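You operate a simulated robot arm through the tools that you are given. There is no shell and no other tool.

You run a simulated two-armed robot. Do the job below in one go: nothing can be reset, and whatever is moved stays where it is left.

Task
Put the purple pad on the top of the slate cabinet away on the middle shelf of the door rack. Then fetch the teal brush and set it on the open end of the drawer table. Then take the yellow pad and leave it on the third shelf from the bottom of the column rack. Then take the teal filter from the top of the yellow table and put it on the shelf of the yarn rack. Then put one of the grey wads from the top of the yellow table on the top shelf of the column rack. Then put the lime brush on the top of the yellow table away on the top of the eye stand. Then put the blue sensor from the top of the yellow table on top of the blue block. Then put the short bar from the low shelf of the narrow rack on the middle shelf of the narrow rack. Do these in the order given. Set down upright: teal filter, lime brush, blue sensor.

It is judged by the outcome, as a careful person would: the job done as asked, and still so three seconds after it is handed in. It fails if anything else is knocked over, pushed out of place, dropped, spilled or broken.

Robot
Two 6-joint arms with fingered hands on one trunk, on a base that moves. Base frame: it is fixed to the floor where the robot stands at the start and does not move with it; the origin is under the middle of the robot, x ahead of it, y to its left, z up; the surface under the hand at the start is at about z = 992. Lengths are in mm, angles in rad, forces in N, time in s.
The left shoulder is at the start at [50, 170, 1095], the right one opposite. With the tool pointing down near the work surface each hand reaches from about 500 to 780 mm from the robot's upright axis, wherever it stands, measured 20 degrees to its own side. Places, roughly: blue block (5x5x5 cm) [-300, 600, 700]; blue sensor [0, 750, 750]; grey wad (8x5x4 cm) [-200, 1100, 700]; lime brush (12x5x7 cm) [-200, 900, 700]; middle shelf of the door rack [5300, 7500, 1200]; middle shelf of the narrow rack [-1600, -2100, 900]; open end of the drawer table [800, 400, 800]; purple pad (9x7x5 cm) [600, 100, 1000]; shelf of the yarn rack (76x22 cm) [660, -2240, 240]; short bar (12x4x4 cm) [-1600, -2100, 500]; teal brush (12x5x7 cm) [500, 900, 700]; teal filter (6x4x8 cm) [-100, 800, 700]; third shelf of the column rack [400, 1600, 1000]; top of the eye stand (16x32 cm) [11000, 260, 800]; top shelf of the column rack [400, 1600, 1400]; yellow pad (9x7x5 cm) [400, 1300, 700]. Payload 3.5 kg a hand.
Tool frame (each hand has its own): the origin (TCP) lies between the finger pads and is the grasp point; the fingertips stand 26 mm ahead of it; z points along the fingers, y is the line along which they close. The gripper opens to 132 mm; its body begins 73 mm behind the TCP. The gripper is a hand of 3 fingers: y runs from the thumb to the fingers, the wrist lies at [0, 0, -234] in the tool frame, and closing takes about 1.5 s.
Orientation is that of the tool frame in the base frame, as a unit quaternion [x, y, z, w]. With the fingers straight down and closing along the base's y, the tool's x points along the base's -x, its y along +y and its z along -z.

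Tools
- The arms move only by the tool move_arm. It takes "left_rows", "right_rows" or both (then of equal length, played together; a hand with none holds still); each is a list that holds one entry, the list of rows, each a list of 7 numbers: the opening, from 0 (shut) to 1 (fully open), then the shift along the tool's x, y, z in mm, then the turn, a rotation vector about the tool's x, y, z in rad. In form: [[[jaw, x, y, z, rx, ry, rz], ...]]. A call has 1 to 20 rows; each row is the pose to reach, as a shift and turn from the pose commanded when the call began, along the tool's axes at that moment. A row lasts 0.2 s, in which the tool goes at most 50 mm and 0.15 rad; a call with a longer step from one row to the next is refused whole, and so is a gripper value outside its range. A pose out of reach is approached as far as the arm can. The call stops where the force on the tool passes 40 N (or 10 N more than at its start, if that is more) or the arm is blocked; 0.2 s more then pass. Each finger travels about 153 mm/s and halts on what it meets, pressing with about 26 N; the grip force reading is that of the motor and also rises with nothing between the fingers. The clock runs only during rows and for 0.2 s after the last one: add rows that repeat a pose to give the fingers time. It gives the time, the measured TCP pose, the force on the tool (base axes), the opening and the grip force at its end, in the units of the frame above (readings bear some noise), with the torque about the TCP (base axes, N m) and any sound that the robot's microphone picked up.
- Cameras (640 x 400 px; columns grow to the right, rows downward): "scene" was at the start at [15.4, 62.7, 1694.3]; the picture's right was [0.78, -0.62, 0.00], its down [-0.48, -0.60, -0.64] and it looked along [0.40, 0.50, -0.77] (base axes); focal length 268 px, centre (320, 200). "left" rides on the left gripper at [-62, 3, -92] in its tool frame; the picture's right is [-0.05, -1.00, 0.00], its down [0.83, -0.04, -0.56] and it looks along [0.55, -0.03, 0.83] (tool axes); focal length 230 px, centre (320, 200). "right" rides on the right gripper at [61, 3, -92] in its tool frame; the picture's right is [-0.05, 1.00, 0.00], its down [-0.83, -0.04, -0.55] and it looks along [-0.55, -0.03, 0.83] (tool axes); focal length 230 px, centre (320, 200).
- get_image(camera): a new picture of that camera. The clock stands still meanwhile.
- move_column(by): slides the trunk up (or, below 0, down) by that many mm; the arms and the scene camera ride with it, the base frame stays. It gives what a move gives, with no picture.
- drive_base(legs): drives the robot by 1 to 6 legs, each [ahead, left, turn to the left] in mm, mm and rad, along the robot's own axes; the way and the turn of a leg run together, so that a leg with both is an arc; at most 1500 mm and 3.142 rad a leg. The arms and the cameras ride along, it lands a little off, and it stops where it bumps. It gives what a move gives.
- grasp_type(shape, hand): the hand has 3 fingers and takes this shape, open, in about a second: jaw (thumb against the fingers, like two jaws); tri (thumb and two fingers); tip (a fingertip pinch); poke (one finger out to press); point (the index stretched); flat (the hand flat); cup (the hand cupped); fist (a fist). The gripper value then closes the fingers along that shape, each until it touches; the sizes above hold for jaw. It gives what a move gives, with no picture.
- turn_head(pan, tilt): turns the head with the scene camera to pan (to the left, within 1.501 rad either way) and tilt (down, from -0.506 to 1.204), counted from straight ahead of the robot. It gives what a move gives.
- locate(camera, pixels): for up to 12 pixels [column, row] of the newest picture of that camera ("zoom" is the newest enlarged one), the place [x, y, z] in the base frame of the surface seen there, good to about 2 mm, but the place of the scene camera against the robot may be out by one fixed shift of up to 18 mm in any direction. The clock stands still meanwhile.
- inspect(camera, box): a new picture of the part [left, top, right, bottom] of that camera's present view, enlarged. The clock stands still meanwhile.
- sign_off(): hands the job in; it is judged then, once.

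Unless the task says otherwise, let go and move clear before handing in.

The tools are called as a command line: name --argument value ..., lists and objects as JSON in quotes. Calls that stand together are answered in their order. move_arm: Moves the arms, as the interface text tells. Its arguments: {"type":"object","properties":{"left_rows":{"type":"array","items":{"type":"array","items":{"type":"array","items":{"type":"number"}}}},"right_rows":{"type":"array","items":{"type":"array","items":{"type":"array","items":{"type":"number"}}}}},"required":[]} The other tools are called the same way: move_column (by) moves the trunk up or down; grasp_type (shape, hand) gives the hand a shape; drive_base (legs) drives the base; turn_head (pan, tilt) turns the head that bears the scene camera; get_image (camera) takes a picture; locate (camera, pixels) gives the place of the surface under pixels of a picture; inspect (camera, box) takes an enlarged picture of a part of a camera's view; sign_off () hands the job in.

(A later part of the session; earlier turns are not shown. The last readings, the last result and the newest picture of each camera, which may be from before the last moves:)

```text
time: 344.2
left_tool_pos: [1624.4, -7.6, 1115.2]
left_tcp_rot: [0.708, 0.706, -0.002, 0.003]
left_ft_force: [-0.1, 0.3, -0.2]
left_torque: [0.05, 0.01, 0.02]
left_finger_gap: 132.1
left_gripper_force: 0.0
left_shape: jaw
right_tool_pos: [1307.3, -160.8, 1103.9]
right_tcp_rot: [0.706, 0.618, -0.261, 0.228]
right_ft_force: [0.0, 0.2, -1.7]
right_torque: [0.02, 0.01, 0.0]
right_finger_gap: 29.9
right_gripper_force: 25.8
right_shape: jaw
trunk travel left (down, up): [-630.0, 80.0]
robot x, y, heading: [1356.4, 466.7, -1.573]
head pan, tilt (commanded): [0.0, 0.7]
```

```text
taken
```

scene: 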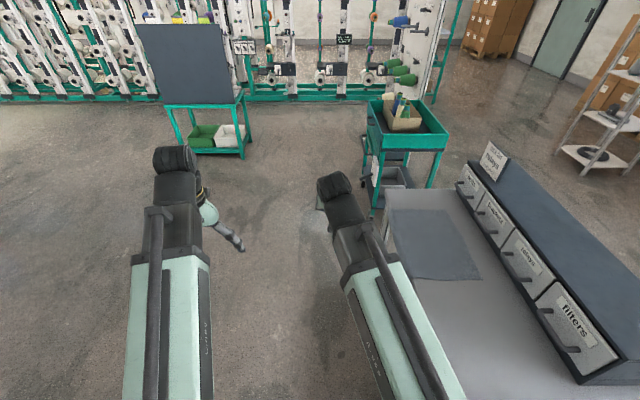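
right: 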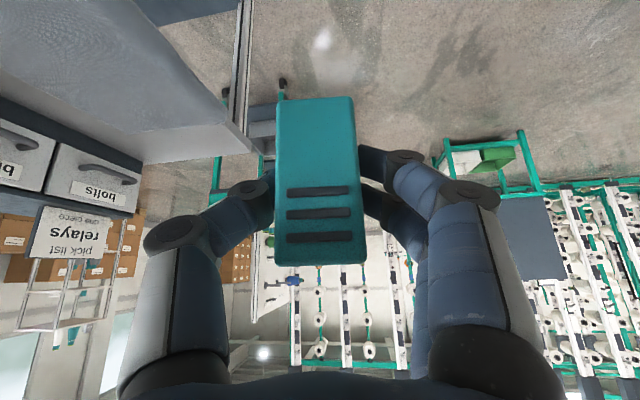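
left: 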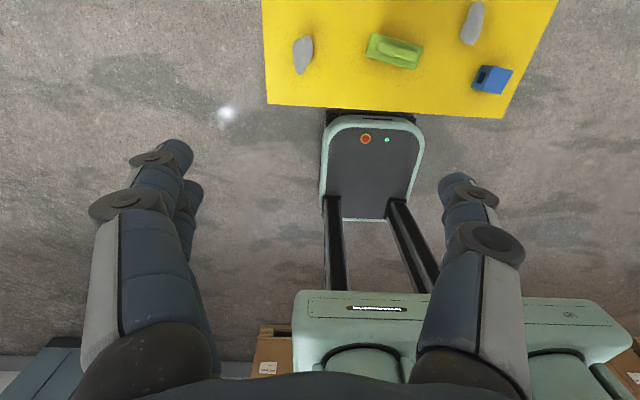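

The leg limit counts the whole way length; I'll split it. The path ahead is clear floor.

drive_base --legs '[[1450, 120, 0], [1250, 120, 0], [0, 0, -1.565]]'

get_image --camera "scene"

get_image --camera "right"

```text
time: 361.2
left_tool_pos: [1131.2, -2514.0, 1114.4]
left_tcp_rot: [1.0, 0.011, -0.004, 0.001]
left_ft_force: [-0.5, 0.0, 0.4]
left_torque: [0.0, 0.0, -0.01]
left_finger_gap: 131.9
left_gripper_force: 0.1
left_shape: jaw
right_tool_pos: [969.4, -2200.4, 1104.4]
right_tcp_rot: [0.937, -0.05, -0.346, -0.019]
right_ft_force: [-0.8, -0.4, -0.5]
right_torque: [0.02, -0.01, 0.01]
right_finger_gap: 29.6
right_gripper_force: 26.5
right_shape: jaw
trunk travel left (down, up): [-630.0, 80.0]
robot x, y, heading: [1597.9, -2234.3, -3.12]
head pan, tilt (commanded): [0.0, 0.7]
```

```text
taken
```

scene: 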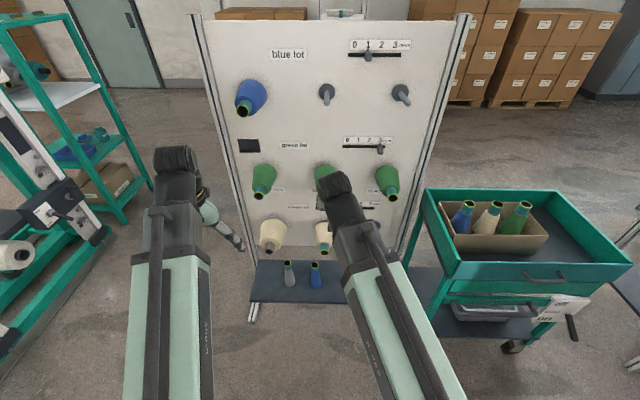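

```text
taken
```

right: 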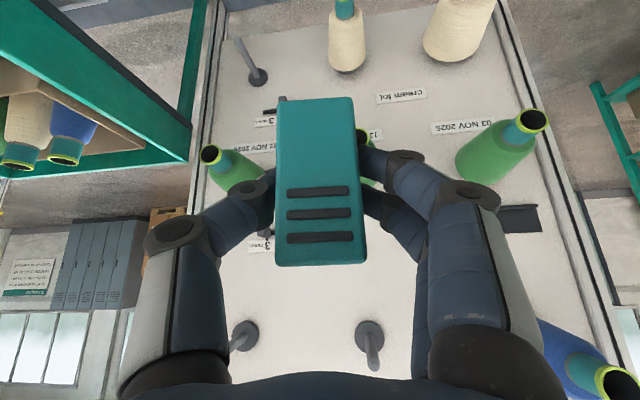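

The shelf at the bottom carries two small bottles at (288,275) and (314,275); its right part is hidden by the arm. Lowering the trunk to look at it with the right-hand camera.

inspect --camera "scene" --box '[230, 200, 430, 325]'

move_column --by -630

get_image --camera "right"

get_image --camera "scene"

```text
3.20 times, centred on (330, 262) of scene
```

zoom: 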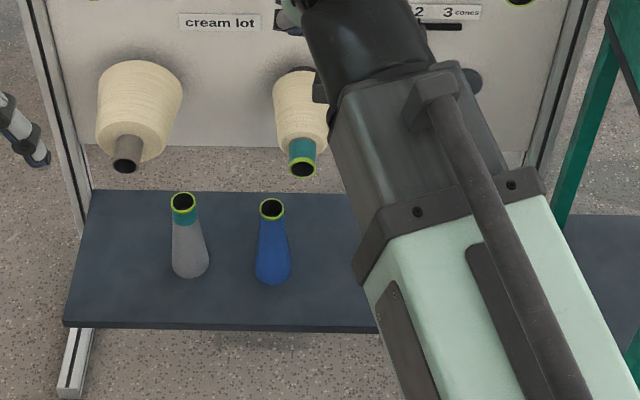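

```text
refused: -630 is not a number from -400 to 400
```

```text
taken
```

right: 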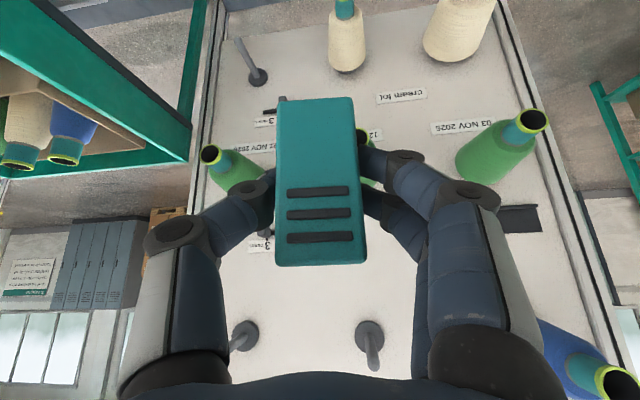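

```text
taken
```

scene: 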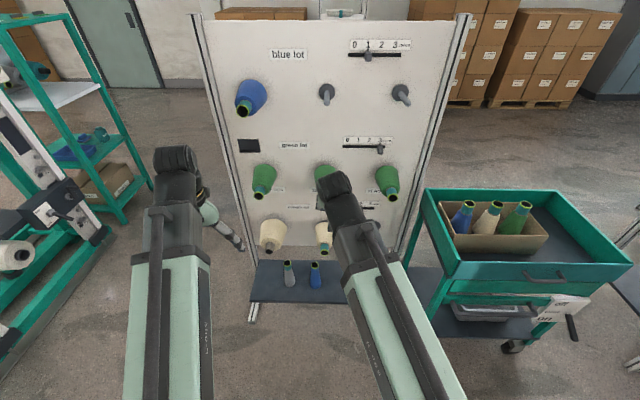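

The north (right) half of the shelf looks empty and its lowest peg there is bare. Lowering the trunk in two steps.

move_column --by -400

move_column --by -200

get_image --camera "right"

get_image --camera "scene"

```text
time: 365.0
left_tool_pos: [1131.3, -2514.8, 714.1]
left_tcp_rot: [1.0, 0.011, -0.004, 0.001]
left_ft_force: [0.5, 0.6, -0.2]
left_torque: [0.0, 0.02, 0.01]
left_finger_gap: 131.9
left_gripper_force: 0.1
left_shape: jaw
right_tool_pos: [968.4, -2199.3, 704.3]
right_tcp_rot: [0.937, -0.05, -0.346, -0.019]
right_ft_force: [-1.2, -0.4, -0.4]
right_torque: [0.0, 0.03, -0.01]
right_finger_gap: 29.6
right_gripper_force: 26.4
right_shape: jaw
trunk travel left (down, up): [-230.0, 480.0]
robot x, y, heading: [1599.1, -2234.7, -3.115]
head pan, tilt (commanded): [0.0, 0.7]
```

```text
time: 367.2
left_tool_pos: [1130.1, -2516.1, 515.7]
left_tcp_rot: [1.0, 0.011, -0.004, 0.001]
left_ft_force: [-0.5, -1.1, 0.1]
left_torque: [-0.01, 0.03, -0.03]
left_finger_gap: 131.8
left_gripper_force: 0.2
left_shape: jaw
right_tool_pos: [969.3, -2201.7, 504.2]
right_tcp_rot: [0.937, -0.05, -0.345, -0.019]
right_ft_force: [0.3, -0.1, -1.1]
right_torque: [0.04, 0.0, -0.01]
right_finger_gap: 29.9
right_gripper_force: 25.4
right_shape: jaw
trunk travel left (down, up): [-30.0, 680.0]
robot x, y, heading: [1596.0, -2237.7, -3.116]
head pan, tilt (commanded): [0.0, 0.7]
```

```text
taken
```

right: 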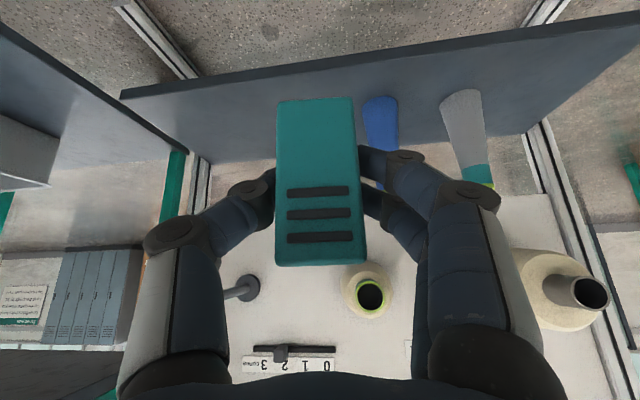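

```text
taken
```

scene: 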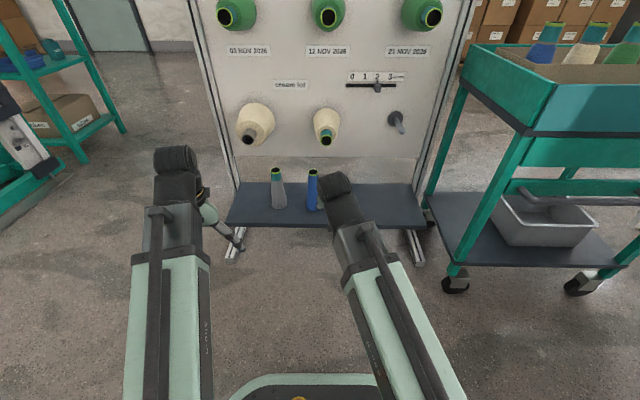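

The shelf's north part appears free. Locating shelf edges, the two standing cones and the empty peg.

locate --camera "right" --pixels '[[200, 130], [230, 110], [140, 95], [250, 140], [205, 160], [380, 110], [260, 90], [420, 110], [250, 285], [450, 75], [240, 160], [330, 85]]'

locate --camera "scene" --pixels '[[400, 220], [400, 190], [228, 222], [418, 222], [412, 185], [395, 120], [313, 205], [325, 120], [400, 125]]'

```text
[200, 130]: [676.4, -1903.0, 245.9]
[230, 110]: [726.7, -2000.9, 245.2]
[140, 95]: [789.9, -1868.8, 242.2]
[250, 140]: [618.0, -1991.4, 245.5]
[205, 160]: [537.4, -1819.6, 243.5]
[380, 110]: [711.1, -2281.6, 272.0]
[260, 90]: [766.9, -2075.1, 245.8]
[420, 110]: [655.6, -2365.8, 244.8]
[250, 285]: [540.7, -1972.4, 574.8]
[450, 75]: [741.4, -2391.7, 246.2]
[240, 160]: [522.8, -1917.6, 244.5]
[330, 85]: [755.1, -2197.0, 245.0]
```

```text
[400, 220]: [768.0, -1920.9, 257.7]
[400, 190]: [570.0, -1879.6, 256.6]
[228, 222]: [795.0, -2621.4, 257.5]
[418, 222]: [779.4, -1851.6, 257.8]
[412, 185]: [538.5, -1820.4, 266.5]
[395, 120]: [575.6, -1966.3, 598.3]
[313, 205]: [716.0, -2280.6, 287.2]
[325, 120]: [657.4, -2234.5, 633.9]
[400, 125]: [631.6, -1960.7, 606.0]
```

Shelf top z=245, x≈550–785; free stretch y≈-2230…-1870. I'll shift the base to line up with y≈-2070 and come closer.

drive_base --legs '[[115, -110, -0.025]]'

get_image --camera "right"

```text
time: 368.6
left_tool_pos: [1006.2, -2391.3, 514.2]
left_tcp_rot: [1.0, -0.002, -0.003, 0.001]
left_ft_force: [-0.8, -0.2, 0.0]
left_torque: [-0.06, 0.01, -0.02]
left_finger_gap: 131.8
left_gripper_force: 0.0
left_shape: jaw
right_tool_pos: [855.6, -2074.2, 505.6]
right_tcp_rot: [0.936, -0.062, -0.345, -0.024]
right_ft_force: [-0.9, -0.5, -1.3]
right_torque: [-0.02, 0.0, 0.0]
right_finger_gap: 30.1
right_gripper_force: 26.0
right_shape: jaw
trunk travel left (down, up): [-30.0, 680.0]
robot x, y, heading: [1481.2, -2127.1, 3.139]
head pan, tilt (commanded): [0.0, 0.7]
```

```text
taken
```

right: 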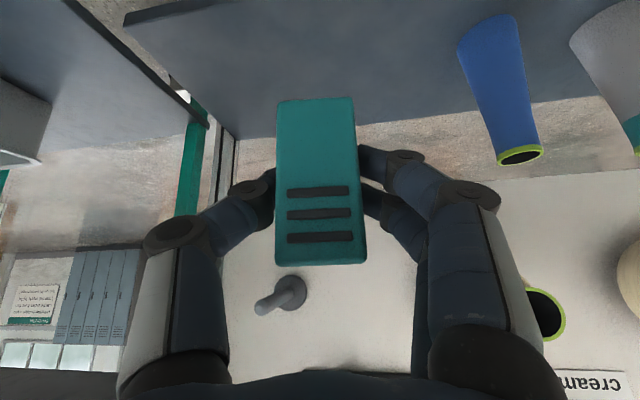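

Peg and cones are clear of the hand's lane. Lowering outside the shelf to z≈330 while squaring the filter.

move_arm --right_rows '[[[0, 16.3, 0, 19, -0.0143, 0, -0.0168], [0, 32.5, 0, 38, -0.0287, 0, -0.0336], [0, 48.8, 0, 57, -0.043, 0, -0.0503], [0, 65, 0, 76, -0.0573, 0, -0.0671], [0, 81.3, 0, 95, -0.0717, 0, -0.0839], [0, 97.5, 0, 114, -0.086, 0, -0.1007], [0, 113.8, 0, 133, -0.086, 0, -0.1007], [0, 113.8, 0, 133, -0.086, 0, -0.1007]]]'

get_image --camera "right"

get_image --camera "scene"

```text
time: 370.4
left_tool_pos: [1007.9, -2390.7, 514.5]
left_tcp_rot: [1.0, -0.002, -0.004, 0.001]
left_ft_force: [0.0, -0.2, 0.5]
left_torque: [-0.04, -0.01, 0.01]
left_finger_gap: 132.0
left_gripper_force: 0.0
left_shape: jaw
right_tool_pos: [853.9, -2074.7, 328.5]
right_tcp_rot: [0.938, 0.0, -0.346, -0.001]
right_ft_force: [-0.3, 0.6, -0.9]
right_torque: [0.01, 0.02, 0.0]
right_finger_gap: 29.8
right_gripper_force: 26.0
right_shape: jaw
trunk travel left (down, up): [-30.0, 680.0]
robot x, y, heading: [1483.2, -2126.4, 3.136]
head pan, tilt (commanded): [0.0, 0.7]
```

```text
taken
```

right: 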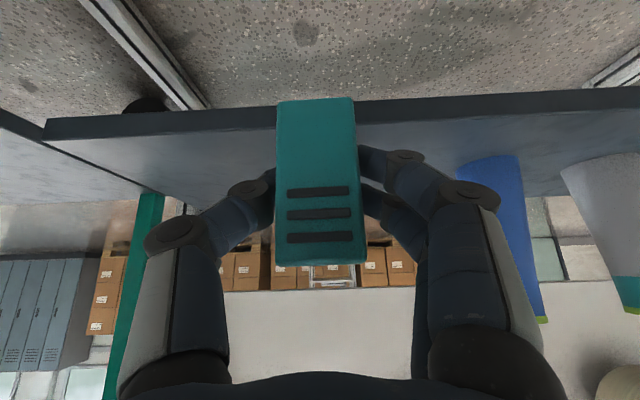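

```text
taken
```

scene: 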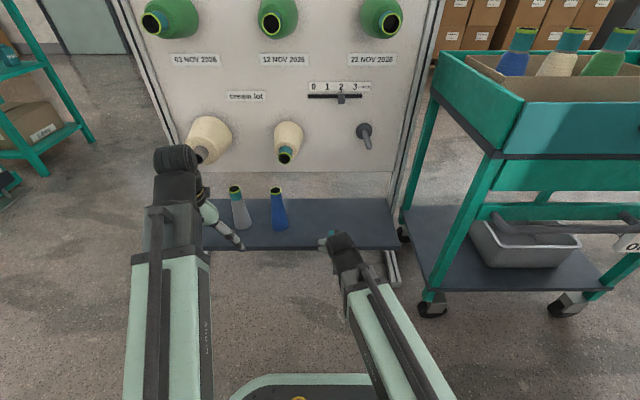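

Filter bottom is ~40 mm above shelf level, just outside its front edge. Moving in over the shelf.

move_arm --right_rows '[[[0, -18.8, 0, 16, 0, 0, 0], [0, -37.5, 0, 32, 0, 0, 0], [0, -56.3, 0, 48, 0, 0, 0], [0, -75, 0, 64.1, 0, 0, 0], [0, -93.8, 0, 80.1, 0, 0, 0], [0, -112.5, 0, 96.1, 0, 0, 0], [0, -112.5, 0, 96.1, 0, 0, 0]]]'

get_image --camera "right"

locate --camera "right" --pixels '[[320, 60], [320, 85], [250, 60], [400, 60], [320, 20], [230, 130], [420, 130], [300, 110]]'

```text
time: 372.0
left_tool_pos: [1007.7, -2391.5, 514.3]
left_tcp_rot: [1.0, -0.001, -0.003, 0.0]
left_ft_force: [1.5, -0.1, 0.1]
left_torque: [0.03, -0.01, -0.01]
left_finger_gap: 131.5
left_gripper_force: 0.0
left_shape: jaw
right_tool_pos: [706.1, -2074.8, 329.4]
right_tcp_rot: [0.938, 0.0, -0.346, 0.0]
right_ft_force: [-0.4, -0.1, -1.4]
right_torque: [0.02, 0.02, 0.02]
right_finger_gap: 29.8
right_gripper_force: 25.9
right_shape: jaw
trunk travel left (down, up): [-30.0, 680.0]
robot x, y, heading: [1481.3, -2129.7, 3.14]
head pan, tilt (commanded): [0.0, 0.7]
```

```text
taken
```

right: 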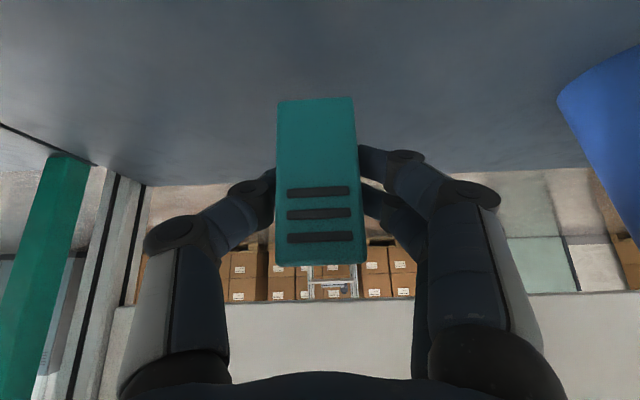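

```text
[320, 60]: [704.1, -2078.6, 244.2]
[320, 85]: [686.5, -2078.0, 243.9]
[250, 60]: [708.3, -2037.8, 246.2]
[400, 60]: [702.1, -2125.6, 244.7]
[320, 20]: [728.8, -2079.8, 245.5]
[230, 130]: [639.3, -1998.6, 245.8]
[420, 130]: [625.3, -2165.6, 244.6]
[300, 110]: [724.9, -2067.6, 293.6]
```

Shelf z=245 directly beneath. Lowering 39 mm, then feeling for contact.

move_arm --right_rows '[[[0, 6.5, 0, 7.6, 0, 0, 0], [0, 13, 0, 15.2, 0, 0, 0], [0, 19.5, 0, 22.8, 0, 0, 0], [0, 23.4, 0, 27.4, 0, 0, 0], [0, 25.3, 0, 29.6, 0, 0, 0], [0, 25.3, 0, 29.6, 0, 0, 0]]]'

get_image --camera "right"

```text
time: 373.4
left_tool_pos: [1005.9, -2392.1, 514.0]
left_tcp_rot: [1.0, -0.002, -0.003, 0.001]
left_ft_force: [0.0, 0.4, 0.3]
left_torque: [0.01, -0.04, -0.04]
left_finger_gap: 132.0
left_gripper_force: 0.1
left_shape: jaw
right_tool_pos: [707.0, -2074.7, 290.6]
right_tcp_rot: [0.938, 0.0, -0.346, -0.001]
right_ft_force: [0.1, 0.2, -1.3]
right_torque: [-0.02, -0.01, -0.02]
right_finger_gap: 29.8
right_gripper_force: 25.6
right_shape: jaw
trunk travel left (down, up): [-30.0, 680.0]
robot x, y, heading: [1481.0, -2125.5, 3.143]
head pan, tilt (commanded): [0.0, 0.7]
```

```text
taken
```

right: 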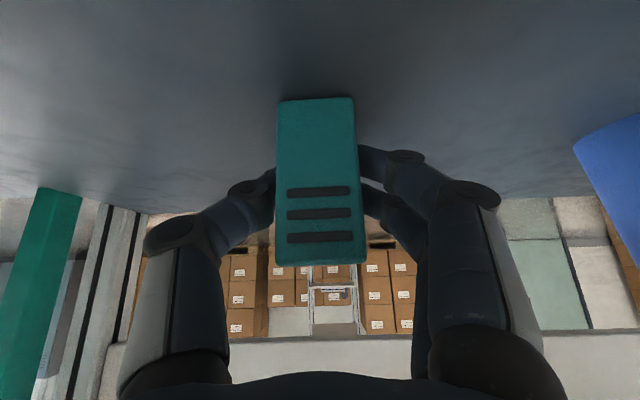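

Still carrying the weight; another 1.5 mm.

move_arm --right_rows '[[[0, 0.5, 0, 0.6, 0, 0, 0], [0, 1, 0, 1.2, 0, 0, 0], [0, 1, 0, 1.2, 0, 0, 0]]]'

get_image --camera "right"

locate --camera "right" --pixels '[[300, 102], [335, 100], [300, 94], [335, 93], [315, 105]]'

```text
time: 374.2
left_tool_pos: [1007.2, -2391.9, 515.4]
left_tcp_rot: [1.0, -0.002, -0.003, 0.0]
left_ft_force: [0.4, 0.1, -0.2]
left_torque: [-0.04, 0.0, 0.02]
left_finger_gap: 131.8
left_gripper_force: 0.0
left_shape: jaw
right_tool_pos: [707.9, -2074.0, 289.9]
right_tcp_rot: [0.938, 0.0, -0.346, -0.001]
right_ft_force: [0.2, 0.0, 2.1]
right_torque: [-0.08, 0.02, -0.02]
right_finger_gap: 29.8
right_gripper_force: 25.9
right_shape: jaw
trunk travel left (down, up): [-30.0, 680.0]
robot x, y, heading: [1483.9, -2125.1, 3.133]
head pan, tilt (commanded): [0.0, 0.7]
```

```text
taken
```

right: 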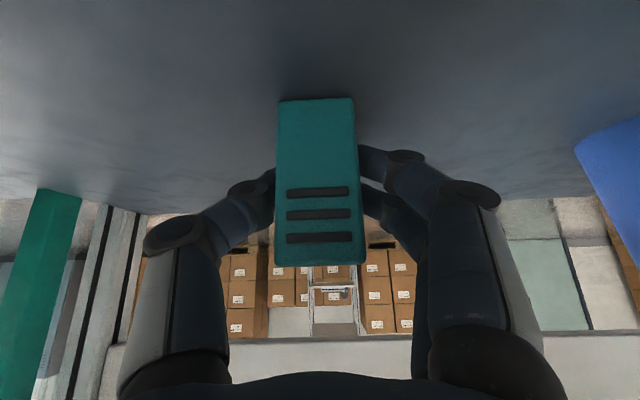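

```text
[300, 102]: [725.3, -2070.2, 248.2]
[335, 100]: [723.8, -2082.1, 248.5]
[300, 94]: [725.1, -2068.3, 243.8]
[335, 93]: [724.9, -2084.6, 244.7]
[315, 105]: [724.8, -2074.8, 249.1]
```

Contact felt (+2.1 N). Opening gently.

move_arm --right_rows '[[[0.15, 0, 0, 0, 0, 0, 0], [0.25, 0, 0, 0, 0, 0, 0], [0.35, 0, 0, 0, 0, 0, 0], [0.45, 0, 0, 0, 0, 0, 0], [0.5, 0, 0, 0, 0, 0, 0], [0.5, 0, 0, 0, 0, 0, 0], [0.5, 0, 0, 0, 0, 0, 0]]]'

get_image --camera "right"

```text
time: 375.8
left_tool_pos: [1008.0, -2391.2, 513.9]
left_tcp_rot: [1.0, -0.002, -0.004, 0.001]
left_ft_force: [-0.3, -0.3, -0.3]
left_torque: [0.0, 0.01, 0.01]
left_finger_gap: 131.6
left_gripper_force: 0.1
left_shape: jaw
right_tool_pos: [706.2, -2074.1, 288.5]
right_tcp_rot: [0.938, -0.001, -0.346, -0.001]
right_ft_force: [-0.4, -0.3, -0.4]
right_torque: [-0.02, 0.01, -0.03]
right_finger_gap: 65.3
right_gripper_force: 0.0
right_shape: jaw
trunk travel left (down, up): [-30.0, 680.0]
robot x, y, heading: [1479.9, -2125.1, 3.141]
head pan, tilt (commanded): [0.0, 0.7]
```

```text
taken
```

right: 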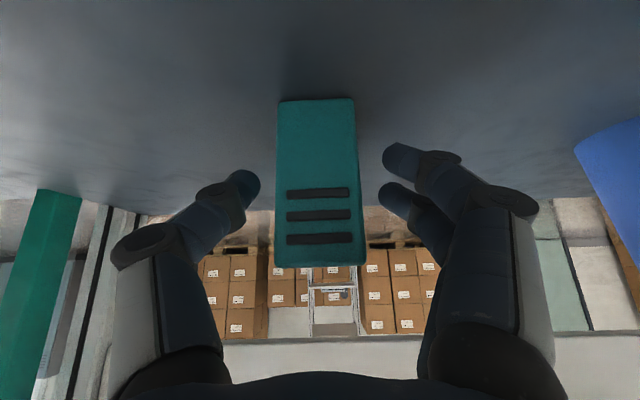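

The filter stands upright on its own. Backing the hand out along the tool axis.

move_arm --right_rows '[[[0.5, 0, 0, -15, 0, 0, 0], [0.5, 0, 0, -35, 0, 0, 0], [0.5, 0, 0, -60, 0, 0, 0], [0.5, 0, 0, -90, 0, 0, 0], [0.5, 20, 0, -120, 0, 0, 0], [0.5, 45, 0, -145, 0, 0, 0], [0.5, 75, 0, -165, 0, 0, 0], [0.5, 75, 0, -165, 0, 0, 0]]]'

get_image --camera "right"

get_image --camera "scene"

```text
time: 377.6
left_tool_pos: [1006.7, -2392.7, 515.1]
left_tcp_rot: [1.0, -0.001, -0.004, 0.0]
left_ft_force: [-0.5, 1.3, 1.0]
left_torque: [0.0, 0.01, 0.03]
left_finger_gap: 131.9
left_gripper_force: 0.1
left_shape: jaw
right_tool_pos: [870.9, -2074.8, 366.0]
right_tcp_rot: [0.938, 0.0, -0.346, -0.001]
right_ft_force: [-1.4, -0.5, -0.4]
right_torque: [-0.01, 0.03, 0.01]
right_finger_gap: 65.5
right_gripper_force: 0.0
right_shape: jaw
trunk travel left (down, up): [-30.0, 680.0]
robot x, y, heading: [1483.4, -2124.1, 3.139]
head pan, tilt (commanded): [0.0, 0.7]
```

```text
taken
```

right: 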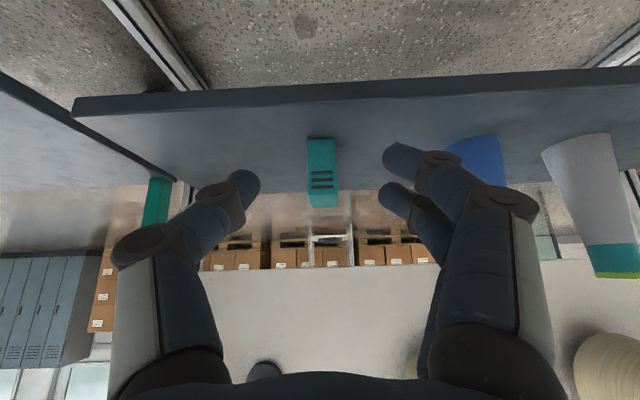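

```text
taken
```

scene: 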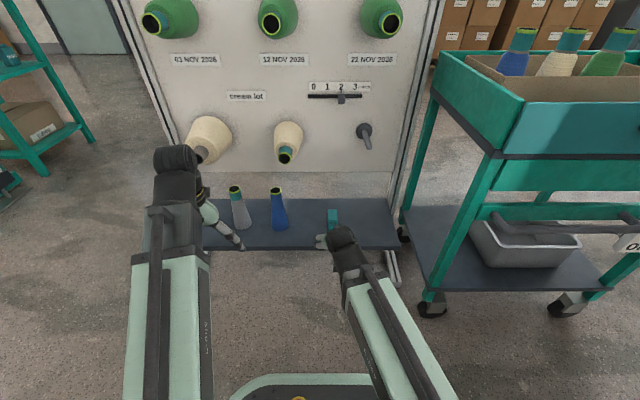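

The teal filter stands upright on the yarn rack shelf. Backing off, raising the trunk, and returning to the yellow table for a grey wad.

drive_base --legs '[[-170, 0, 0]]'

move_column --by 400

move_column --by 280

drive_base --legs '[[0, 0, -1.571], [1450, 140, 0], [1450, 140, 0], [1200, 0, 0]]'

```text
time: 379.1
left_tool_pos: [1178.9, -2393.3, 514.3]
left_tcp_rot: [1.0, -0.002, -0.002, 0.001]
left_ft_force: [-0.5, 0.0, 0.3]
left_torque: [-0.02, 0.0, 0.0]
left_finger_gap: 131.8
left_gripper_force: 0.2
left_shape: jaw
right_tool_pos: [1041.9, -2076.3, 365.3]
right_tcp_rot: [0.938, 0.001, -0.347, -0.001]
right_ft_force: [0.5, 0.1, -0.4]
right_torque: [0.05, 0.02, 0.02]
right_finger_gap: 65.4
right_gripper_force: 0.0
right_shape: jaw
trunk travel left (down, up): [-30.0, 680.0]
robot x, y, heading: [1652.8, -2126.6, 3.14]
head pan, tilt (commanded): [0.0, 0.7]
```

```text
time: 382.9
left_tool_pos: [1178.2, -2393.5, 915.4]
left_tcp_rot: [1.0, 0.0, -0.004, 0.001]
left_ft_force: [-0.7, 0.2, 0.2]
left_torque: [0.04, -0.01, 0.0]
left_finger_gap: 132.2
left_gripper_force: 0.1
left_shape: jaw
right_tool_pos: [1042.2, -2076.1, 765.6]
right_tcp_rot: [0.938, 0.0, -0.346, -0.001]
right_ft_force: [0.6, 0.7, 0.2]
right_torque: [-0.01, 0.01, 0.04]
right_finger_gap: 65.2
right_gripper_force: 0.0
right_shape: jaw
trunk travel left (down, up): [-430.0, 280.0]
robot x, y, heading: [1655.1, -2127.5, 3.138]
head pan, tilt (commanded): [0.0, 0.7]
```

```text
time: 385.7
left_tool_pos: [1178.9, -2395.2, 1195.0]
left_tcp_rot: [1.0, -0.001, -0.004, 0.0]
left_ft_force: [0.3, -0.3, -0.1]
left_torque: [0.02, -0.03, 0.02]
left_finger_gap: 131.8
left_gripper_force: 0.0
left_shape: jaw
right_tool_pos: [1041.0, -2076.6, 1045.2]
right_tcp_rot: [0.938, 0.0, -0.346, -0.001]
right_ft_force: [-0.6, -0.8, -0.5]
right_torque: [-0.01, 0.01, -0.03]
right_finger_gap: 65.6
right_gripper_force: 0.1
right_shape: jaw
trunk travel left (down, up): [-710.0, 0.0]
robot x, y, heading: [1654.7, -2124.6, 3.135]
head pan, tilt (commanded): [0.0, 0.7]
```

```text
time: 409.3
left_tool_pos: [1166.2, 2451.7, 1194.9]
left_tcp_rot: [-0.703, 0.712, 0.003, 0.002]
left_ft_force: [-0.5, 0.2, -0.4]
left_torque: [-0.01, 0.01, 0.04]
left_finger_gap: 131.8
left_gripper_force: 0.0
left_shape: jaw
right_tool_pos: [1484.6, 2585.8, 1047.1]
right_tcp_rot: [-0.661, 0.666, 0.243, 0.246]
right_ft_force: [0.1, 0.8, -0.1]
right_torque: [0.0, 0.0, 0.0]
right_finger_gap: 65.1
right_gripper_force: 0.2
right_shape: jaw
trunk travel left (down, up): [-710.0, 0.0]
robot x, y, heading: [1435.3, 1979.1, 1.558]
head pan, tilt (commanded): [0.0, 0.7]
```

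I drifted to x=1435, so I'll sidestep left first before continuing north and west.

drive_base --legs '[[0, 430, 0.013], [690, 0, 0], [0, 0, 1.571], [1500, 0, 0], [400, 0, 0]]'

drive_base --legs '[[0, 0, 1.571], [1480, 0, 0], [0, 0, 1.571]]'

turn_head --pan 0.0 --tilt 0.8

get_image --camera "scene"

```text
time: 428.2
left_tool_pos: [-1374.0, 2400.4, 1193.1]
left_tcp_rot: [1.0, -0.004, -0.003, 0.001]
left_ft_force: [-0.1, -0.3, 0.3]
left_torque: [0.02, -0.04, 0.0]
left_finger_gap: 132.1
left_gripper_force: 0.1
left_shape: jaw
right_tool_pos: [-1510.6, 2717.9, 1045.2]
right_tcp_rot: [0.939, -0.001, -0.345, -0.001]
right_ft_force: [-0.2, -0.5, -0.4]
right_torque: [0.02, -0.03, -0.03]
right_finger_gap: 65.3
right_gripper_force: 0.1
right_shape: jaw
trunk travel left (down, up): [-710.0, 0.0]
robot x, y, heading: [-900.0, 2665.6, 3.133]
head pan, tilt (commanded): [0.0, 0.7]
```

```text
time: 443.2
left_tool_pos: [-457.4, 1449.9, 1193.8]
left_tcp_rot: [0.009, 1.0, 0.0, 0.004]
left_ft_force: [0.5, 0.3, 0.2]
left_torque: [0.0, 0.03, -0.01]
left_finger_gap: 132.0
left_gripper_force: 0.1
left_shape: jaw
right_tool_pos: [-326.5, 1131.2, 1045.2]
right_tcp_rot: [0.007, 0.938, -0.004, 0.345]
right_ft_force: [0.0, -0.4, -1.0]
right_torque: [0.01, 0.01, -0.02]
right_finger_gap: 65.3
right_gripper_force: 0.1
right_shape: jaw
trunk travel left (down, up): [-710.0, 0.0]
robot x, y, heading: [-937.3, 1191.8, -0.013]
head pan, tilt (commanded): [0.0, 0.7]
```

```text
time: 443.9
left_tool_pos: [-459.0, 1450.5, 1194.5]
left_tcp_rot: [0.008, 1.0, 0.001, 0.004]
left_ft_force: [0.6, 0.4, 0.5]
left_torque: [0.01, 0.0, 0.0]
left_finger_gap: 132.0
left_gripper_force: 0.0
left_shape: jaw
right_tool_pos: [-326.4, 1131.4, 1046.4]
right_tcp_rot: [0.007, 0.938, -0.003, 0.347]
right_ft_force: [-0.2, 0.5, 0.4]
right_torque: [-0.03, 0.02, 0.01]
right_finger_gap: 65.4
right_gripper_force: 0.1
right_shape: jaw
trunk travel left (down, up): [-710.0, 0.0]
robot x, y, heading: [-937.7, 1191.5, -0.016]
head pan, tilt (commanded): [0.0, 0.799]
```

```text
taken
```

scene: 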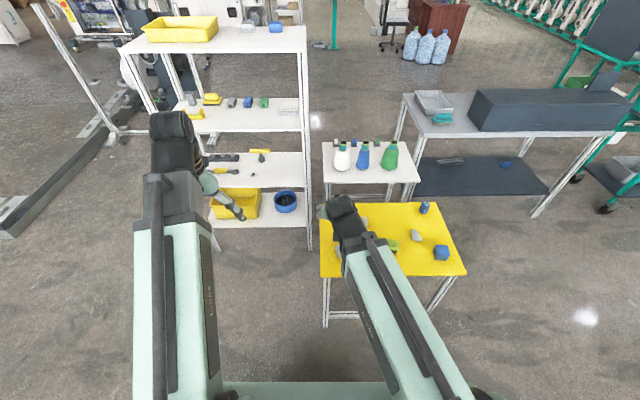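

At the west side near wad C. Lowering the trunk and viewing it with the right-hand camera.

move_column --by -270

get_image --camera "right"

```text
time: 446.6
left_tool_pos: [-458.5, 1449.7, 925.0]
left_tcp_rot: [0.008, 1.0, 0.001, 0.003]
left_ft_force: [0.2, -0.7, 0.8]
left_torque: [0.03, -0.04, 0.02]
left_finger_gap: 132.0
left_gripper_force: 0.0
left_shape: jaw
right_tool_pos: [-327.0, 1132.4, 775.8]
right_tcp_rot: [0.007, 0.938, -0.003, 0.346]
right_ft_force: [-0.5, 0.6, -0.6]
right_torque: [-0.01, -0.02, 0.02]
right_finger_gap: 65.4
right_gripper_force: 0.0
right_shape: jaw
trunk travel left (down, up): [-440.0, 270.0]
robot x, y, heading: [-934.6, 1190.6, -0.015]
head pan, tilt (commanded): [0.0, 0.799]
```

```text
taken
```

right: 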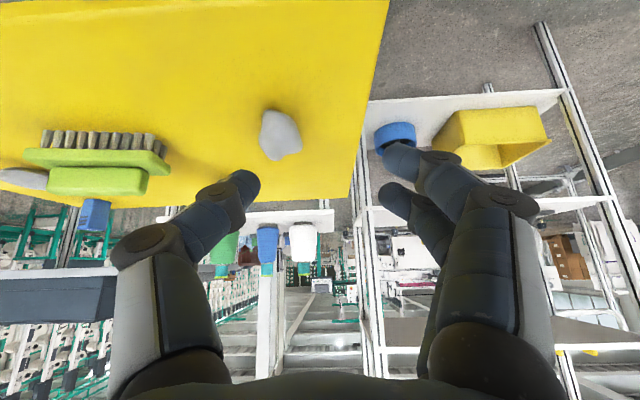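

Wad C shows at (280,135). Locating its outline.

locate --camera "right" --pixels '[[280, 135], [268, 112], [262, 130], [285, 113], [300, 130], [275, 155], [298, 150], [285, 148], [280, 120], [265, 145], [250, 115], [320, 110]]'

inspect --camera "right" --box '[230, 80, 350, 180]'

```text
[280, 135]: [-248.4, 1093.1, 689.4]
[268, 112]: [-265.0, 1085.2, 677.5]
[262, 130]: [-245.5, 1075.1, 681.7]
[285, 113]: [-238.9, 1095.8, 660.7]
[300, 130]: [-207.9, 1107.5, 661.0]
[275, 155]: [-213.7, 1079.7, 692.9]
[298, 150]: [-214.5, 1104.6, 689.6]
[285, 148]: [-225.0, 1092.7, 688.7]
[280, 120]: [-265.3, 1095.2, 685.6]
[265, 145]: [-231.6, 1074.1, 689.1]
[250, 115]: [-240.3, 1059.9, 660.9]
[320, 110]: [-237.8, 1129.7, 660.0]
```

```text
4.00 times, centred on (290, 130) of right
```

zoom: 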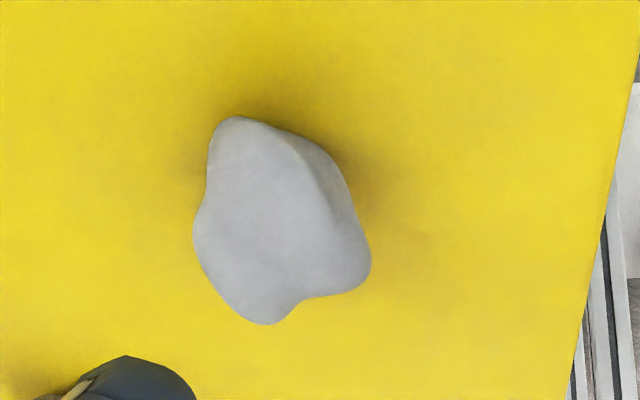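

Wad centre ≈(-232,1090), top ≈693. Moving above it, then lowering with fingers straddling it along y.

move_arm --right_rows '[[[0.65, -16.7, -10.4, 14.3, 0, 0, 0], [0.65, -33.5, -20.7, 28.6, 0, 0, 0], [0.65, -50.2, -31, 42.9, 0, 0, 0], [0.65, -66.9, -41.4, 57.2, 0, 0, 0], [0.65, -53.9, -41.4, 72.4, 0, 0, 0], [0.65, -40.9, -41.4, 87.6, 0, 0, 0], [0.65, -27.9, -41.4, 102.8, 0, 0, 0], [0.65, -27.9, -41.4, 102.8, 0, 0, 0]]]'

get_image --camera "right"

```text
time: 448.4
left_tool_pos: [-458.0, 1450.2, 925.0]
left_tcp_rot: [0.009, 1.0, 0.002, 0.003]
left_ft_force: [0.1, 0.1, 0.7]
left_torque: [-0.01, 0.04, 0.0]
left_finger_gap: 132.0
left_gripper_force: 0.1
left_shape: jaw
right_tool_pos: [-238.8, 1089.3, 716.1]
right_tcp_rot: [0.007, 0.938, -0.003, 0.347]
right_ft_force: [-0.1, 0.4, -0.3]
right_torque: [-0.03, 0.03, 0.03]
right_finger_gap: 85.3
right_gripper_force: 0.0
right_shape: jaw
trunk travel left (down, up): [-440.0, 270.0]
robot x, y, heading: [-938.2, 1192.2, -0.015]
head pan, tilt (commanded): [0.0, 0.799]
```

```text
taken
```

right: 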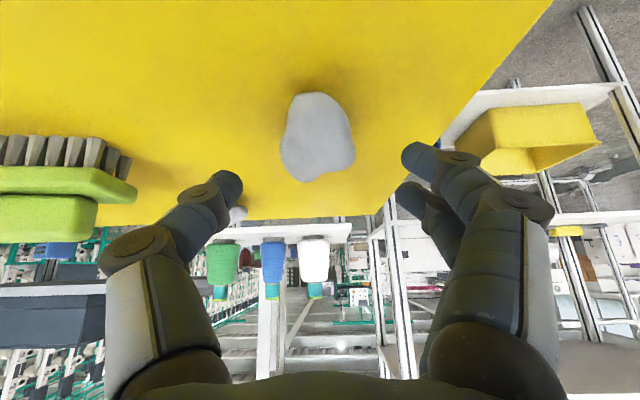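

Well centred laterally; descending the last 21 mm and closing.

move_arm --right_rows '[[[0.65, 6.8, 1, 8, 0, 0, 0], [0.65, 13.6, 1, 16, 0, 0, 0], [0.65, 13.6, 1, 16, 0, 0, 0], [0.5, 13.6, 1, 16, 0, 0, 0], [0.35, 13.6, 1, 16, 0, 0, 0], [0.2, 13.6, 1, 16, 0, 0, 0], [0.1, 13.6, 1, 16, 0, 0, 0], [0, 13.6, 1, 16, 0, 0, 0], [0, 13.6, 1, 16, 0, 0, 0], [0, 13.6, 1, 16, 0, 0, 0], [0, 13.6, 1, 16, 0, 0, 0]]]'

get_image --camera "right"

```text
time: 450.8
left_tool_pos: [-459.1, 1451.0, 924.7]
left_tcp_rot: [0.009, 1.0, 0.001, 0.003]
left_ft_force: [0.3, -0.2, -0.1]
left_torque: [0.03, 0.03, -0.01]
left_finger_gap: 131.9
left_gripper_force: 0.1
left_shape: jaw
right_tool_pos: [-238.2, 1090.6, 696.0]
right_tcp_rot: [0.007, 0.938, -0.003, 0.345]
right_ft_force: [-0.4, -0.2, -0.1]
right_torque: [-0.01, -0.01, -0.02]
right_finger_gap: 37.7
right_gripper_force: 25.4
right_shape: jaw
trunk travel left (down, up): [-440.0, 270.0]
robot x, y, heading: [-938.1, 1190.2, -0.014]
head pan, tilt (commanded): [0.0, 0.799]
```

```text
taken
```

right: 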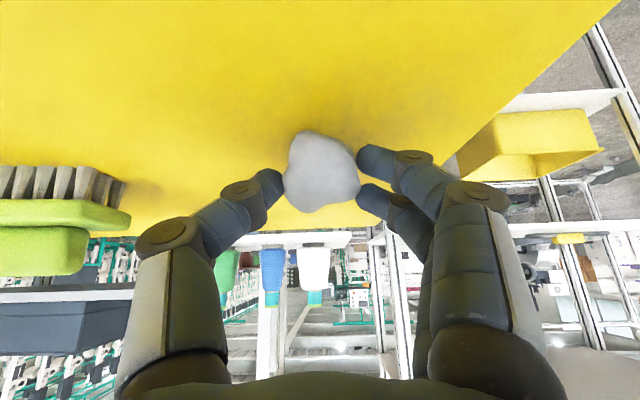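

Wad gripped at 37.7 mm gap, 25 N. Lifting it and checking.

move_arm --right_rows '[[[0, -6.5, 0, -7.6, 0, 0, 0], [0, -16, 0, -19, 0, 0, 0], [0, -32.5, 0, -38, 0, 0, 0], [0, -52, 0, -60.8, 0, 0, 0], [0, -52, 0, -60.8, 0, 0, 0]]]'

get_image --camera "right"

```text
time: 452.0
left_tool_pos: [-457.9, 1451.1, 925.1]
left_tcp_rot: [0.009, 1.0, 0.001, 0.004]
left_ft_force: [-0.1, -0.2, 0.0]
left_torque: [0.02, 0.02, 0.0]
left_finger_gap: 132.1
left_gripper_force: 0.1
left_shape: jaw
right_tool_pos: [-239.7, 1090.4, 775.5]
right_tcp_rot: [0.007, 0.938, -0.003, 0.346]
right_ft_force: [0.9, -0.5, 0.0]
right_torque: [-0.02, -0.01, 0.04]
right_finger_gap: 37.6
right_gripper_force: 25.8
right_shape: jaw
trunk travel left (down, up): [-440.0, 270.0]
robot x, y, heading: [-934.5, 1191.3, -0.019]
head pan, tilt (commanded): [0.0, 0.799]
```

```text
taken
```

right: 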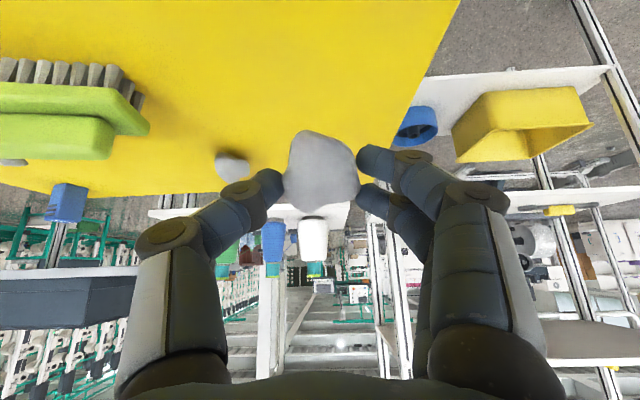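

Wad is held. Raising the trunk and looking at the rack's top shelf for a free place.

move_column --by 270

turn_head --pan 0.3 --tilt 0.35

get_image --camera "scene"

inspect --camera "scene" --box '[230, 120, 400, 226]'

```text
time: 454.8
left_tool_pos: [-459.1, 1450.7, 1195.1]
left_tcp_rot: [0.008, 1.0, 0.001, 0.003]
left_ft_force: [0.7, 0.5, 0.2]
left_torque: [0.02, -0.01, 0.01]
left_finger_gap: 131.8
left_gripper_force: 0.2
left_shape: jaw
right_tool_pos: [-239.8, 1090.4, 1045.1]
right_tcp_rot: [0.007, 0.938, -0.003, 0.346]
right_ft_force: [0.0, -0.1, -0.3]
right_torque: [-0.01, -0.02, -0.01]
right_finger_gap: 37.8
right_gripper_force: 25.9
right_shape: jaw
trunk travel left (down, up): [-710.0, 0.0]
robot x, y, heading: [-935.2, 1189.1, -0.016]
head pan, tilt (commanded): [0.0, 0.799]
```

```text
time: 455.7
left_tool_pos: [-457.6, 1449.9, 1194.4]
left_tcp_rot: [0.009, 1.0, 0.001, 0.003]
left_ft_force: [0.8, 0.3, 0.6]
left_torque: [0.0, 0.01, 0.03]
left_finger_gap: 132.1
left_gripper_force: 0.1
left_shape: jaw
right_tool_pos: [-238.2, 1090.8, 1045.4]
right_tcp_rot: [0.007, 0.938, -0.004, 0.345]
right_ft_force: [0.6, -0.6, -0.5]
right_torque: [0.05, 0.03, 0.02]
right_finger_gap: 37.8
right_gripper_force: 25.9
right_shape: jaw
trunk travel left (down, up): [-710.0, 0.0]
robot x, y, heading: [-939.0, 1195.0, -0.014]
head pan, tilt (commanded): [0.3, 0.351]
```

```text
taken
```

scene: 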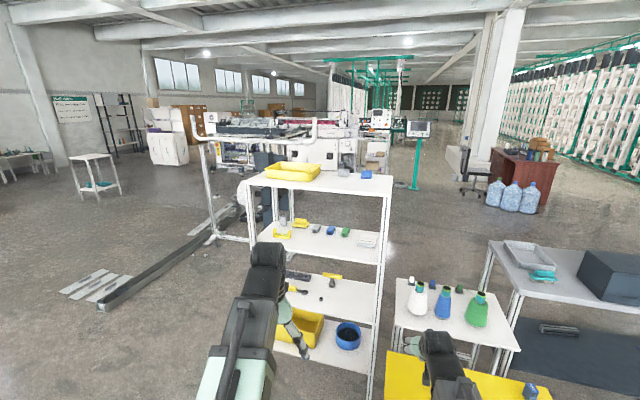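

```text
3.76 times, centred on (315, 173) of scene
```

zoom: 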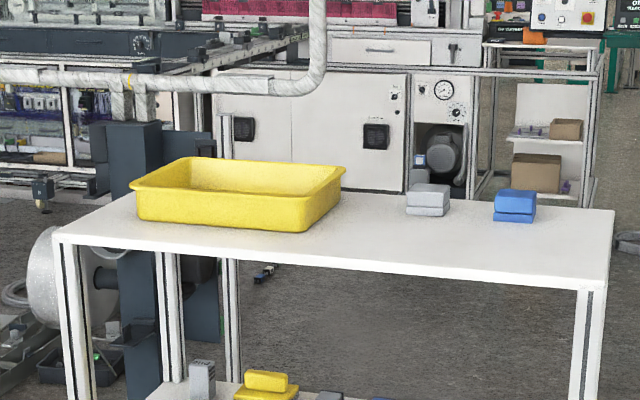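

There's a large free area on the near (west) side of the top shelf at zoom (430,240). Measuring it.

locate --camera "zoom" --pixels '[[430, 240], [318, 232], [400, 265], [605, 225], [590, 285], [430, 213], [515, 220], [140, 220], [350, 250], [480, 250], [60, 235]]'

```text
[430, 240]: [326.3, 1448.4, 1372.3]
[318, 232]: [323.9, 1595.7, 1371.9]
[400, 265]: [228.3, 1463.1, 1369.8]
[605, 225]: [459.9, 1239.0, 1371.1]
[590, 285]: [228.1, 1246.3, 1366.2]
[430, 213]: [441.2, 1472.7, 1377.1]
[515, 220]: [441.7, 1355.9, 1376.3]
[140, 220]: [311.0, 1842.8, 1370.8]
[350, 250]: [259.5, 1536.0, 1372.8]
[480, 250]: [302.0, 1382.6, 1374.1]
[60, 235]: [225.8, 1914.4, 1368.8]
```

Top shelf ≈1360, free area x 226–430, y 1240–1590. I'll raise the right hand with the wad and move the left hand outward, still clear of everything.

move_arm --left_rows '[[[1, 10, 24, 0, 0, 0, 0], [1, 20, 48, 0, 0, 0, 0], [1, 30, 72, 0, 0, 0, 0], [1, 40, 96, 0, 0, 0, 0], [1, 50, 120, 0, 0, 0, 0], [1, 60, 145, 0, 0, 0, 0], [1, 70, 170, 0, 0, 0, 0], [1, 80, 195, 0, 0, 0, 0], [1, 90, 220, 0, 0, 0, 0], [1, 97, 241, 0, 0, 0, 0], [1, 97, 241, 0, 0, 0, 0]]]' --right_rows '[[[0, -19, 0, -33, 0, 0, 0], [0, -38, 0, -66, 0, 0, 0], [0, -57, 0, -99, 0, 0, 0], [0, -76, 0, -132, 0, 0, 0], [0, -95, 0, -165, 0, 0, 0], [0, -115, 0, -198, 0, 0, 0], [0, -134, 0, -231, 0, 0, 0], [0, -153, 0, -264, 0, 0, 0], [0, -172, 0, -297, 0, 0, 0], [0, -191, 0, -330, 0, 0, 0], [0, -191, 0, -330, 0, 0, 0]]]'

get_image --camera "right"

```text
time: 458.1
left_tool_pos: [-550.9, 1693.7, 1193.3]
left_tcp_rot: [0.009, 1.0, 0.002, 0.003]
left_ft_force: [0.7, 0.9, 0.4]
left_torque: [-0.05, -0.02, -0.02]
left_finger_gap: 131.9
left_gripper_force: 0.1
left_shape: jaw
right_tool_pos: [-308.8, 1091.0, 1419.9]
right_tcp_rot: [0.007, 0.938, -0.003, 0.346]
right_ft_force: [0.8, 0.0, -0.5]
right_torque: [-0.01, 0.02, 0.02]
right_finger_gap: 37.9
right_gripper_force: 25.9
right_shape: jaw
trunk travel left (down, up): [-710.0, 0.0]
robot x, y, heading: [-936.9, 1187.8, -0.015]
head pan, tilt (commanded): [0.3, 0.351]
```

```text
taken
```

right: 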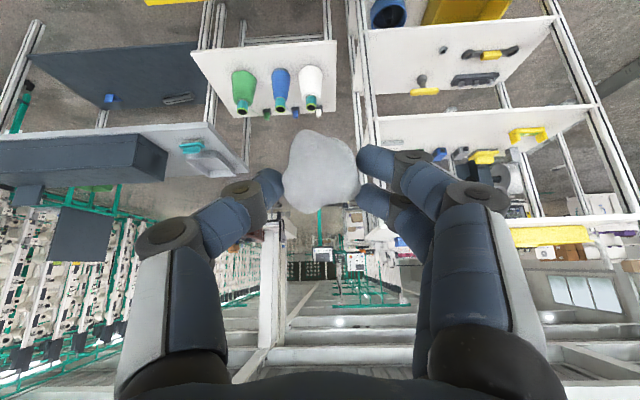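

The high tilted pose is reachable. Driving over to the rack's west side, stopping with the hand still outside the shelf.

drive_base --legs '[[0, 352, 0.015], [420, 0, 0]]'

get_image --camera "right"

get_image --camera "scene"

```text
time: 462.5
left_tool_pos: [-132.6, 2046.8, 1194.0]
left_tcp_rot: [0.002, 1.0, 0.002, 0.003]
left_ft_force: [0.1, 0.3, -0.1]
left_torque: [-0.02, 0.0, -0.02]
left_finger_gap: 131.8
left_gripper_force: 0.0
left_shape: jaw
right_tool_pos: [117.5, 1448.1, 1420.1]
right_tcp_rot: [0.001, 0.938, -0.001, 0.346]
right_ft_force: [0.8, 0.4, -0.4]
right_torque: [-0.01, 0.0, 0.0]
right_finger_gap: 37.7
right_gripper_force: 25.8
right_shape: jaw
trunk travel left (down, up): [-710.0, 0.0]
robot x, y, heading: [-513.6, 1542.3, -0.004]
head pan, tilt (commanded): [0.3, 0.351]
```

```text
taken
```

right: 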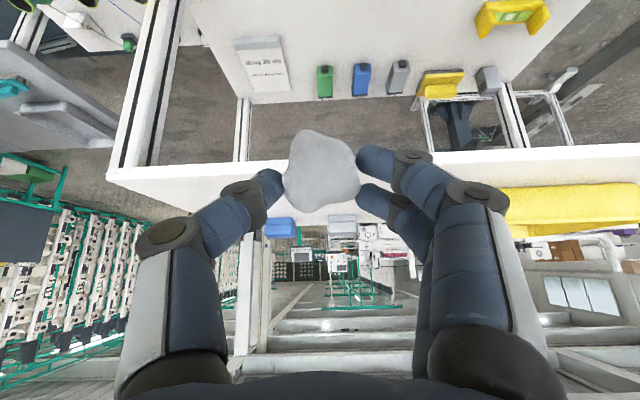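

```text
taken
```

scene: 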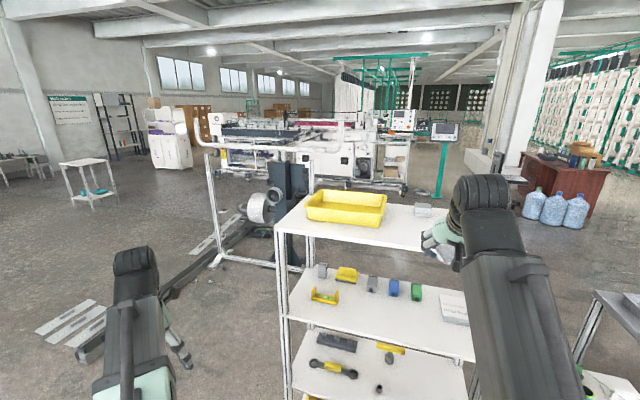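

The right camera sees the top shelf edge-on (rows 150–215). Measuring the surface height and front edge.

locate --camera "right" --pixels '[[230, 185], [250, 205], [265, 212], [320, 215], [400, 160], [220, 172], [450, 160], [150, 180], [280, 225], [342, 222], [500, 205], [310, 213]]'

```text
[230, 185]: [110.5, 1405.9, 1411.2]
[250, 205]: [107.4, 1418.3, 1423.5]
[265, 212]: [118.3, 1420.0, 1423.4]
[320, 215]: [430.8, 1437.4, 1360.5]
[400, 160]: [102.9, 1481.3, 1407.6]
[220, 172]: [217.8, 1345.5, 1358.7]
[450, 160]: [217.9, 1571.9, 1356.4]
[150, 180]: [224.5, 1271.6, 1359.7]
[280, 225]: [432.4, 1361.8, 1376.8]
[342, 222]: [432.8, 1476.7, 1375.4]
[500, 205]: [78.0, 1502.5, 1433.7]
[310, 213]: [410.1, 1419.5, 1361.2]
```

Top shelf z=1360.5, edge x≈217, boxes start at x≥432. Driving 185 mm forward brings the wad over the free spot.

drive_base --legs '[[185, 0, 0]]'

get_image --camera "right"

locate --camera "right" --pixels '[[320, 100], [240, 150], [400, 130], [320, 60], [310, 125], [330, 125]]'

```text
time: 464.1
left_tool_pos: [53.9, 2047.8, 1194.2]
left_tcp_rot: [0.003, 1.0, 0.0, 0.003]
left_ft_force: [-0.1, -0.1, -0.1]
left_torque: [-0.01, 0.01, 0.0]
left_finger_gap: 131.8
left_gripper_force: 0.0
left_shape: jaw
right_tool_pos: [305.1, 1447.3, 1418.1]
right_tcp_rot: [0.001, 0.939, -0.001, 0.345]
right_ft_force: [0.4, 0.2, 0.0]
right_torque: [0.0, 0.02, -0.04]
right_finger_gap: 37.8
right_gripper_force: 26.5
right_shape: jaw
trunk travel left (down, up): [-710.0, 0.0]
robot x, y, heading: [-326.6, 1541.3, -0.007]
head pan, tilt (commanded): [0.3, 0.351]
```

```text
taken
```

right: 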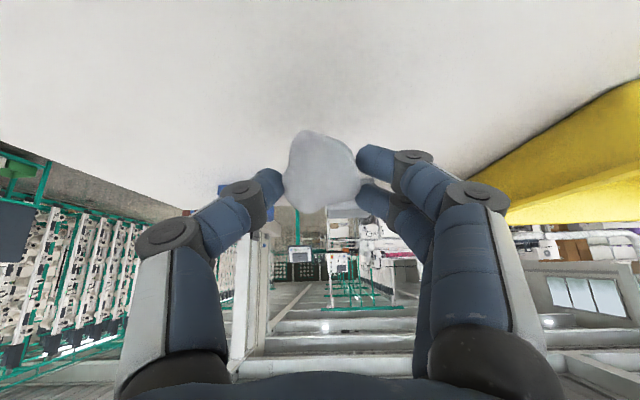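

```text
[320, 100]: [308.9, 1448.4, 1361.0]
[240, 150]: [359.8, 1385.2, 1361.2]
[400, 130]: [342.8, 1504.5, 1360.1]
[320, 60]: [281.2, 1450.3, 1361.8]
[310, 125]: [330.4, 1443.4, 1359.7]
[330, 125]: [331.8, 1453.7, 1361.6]
```

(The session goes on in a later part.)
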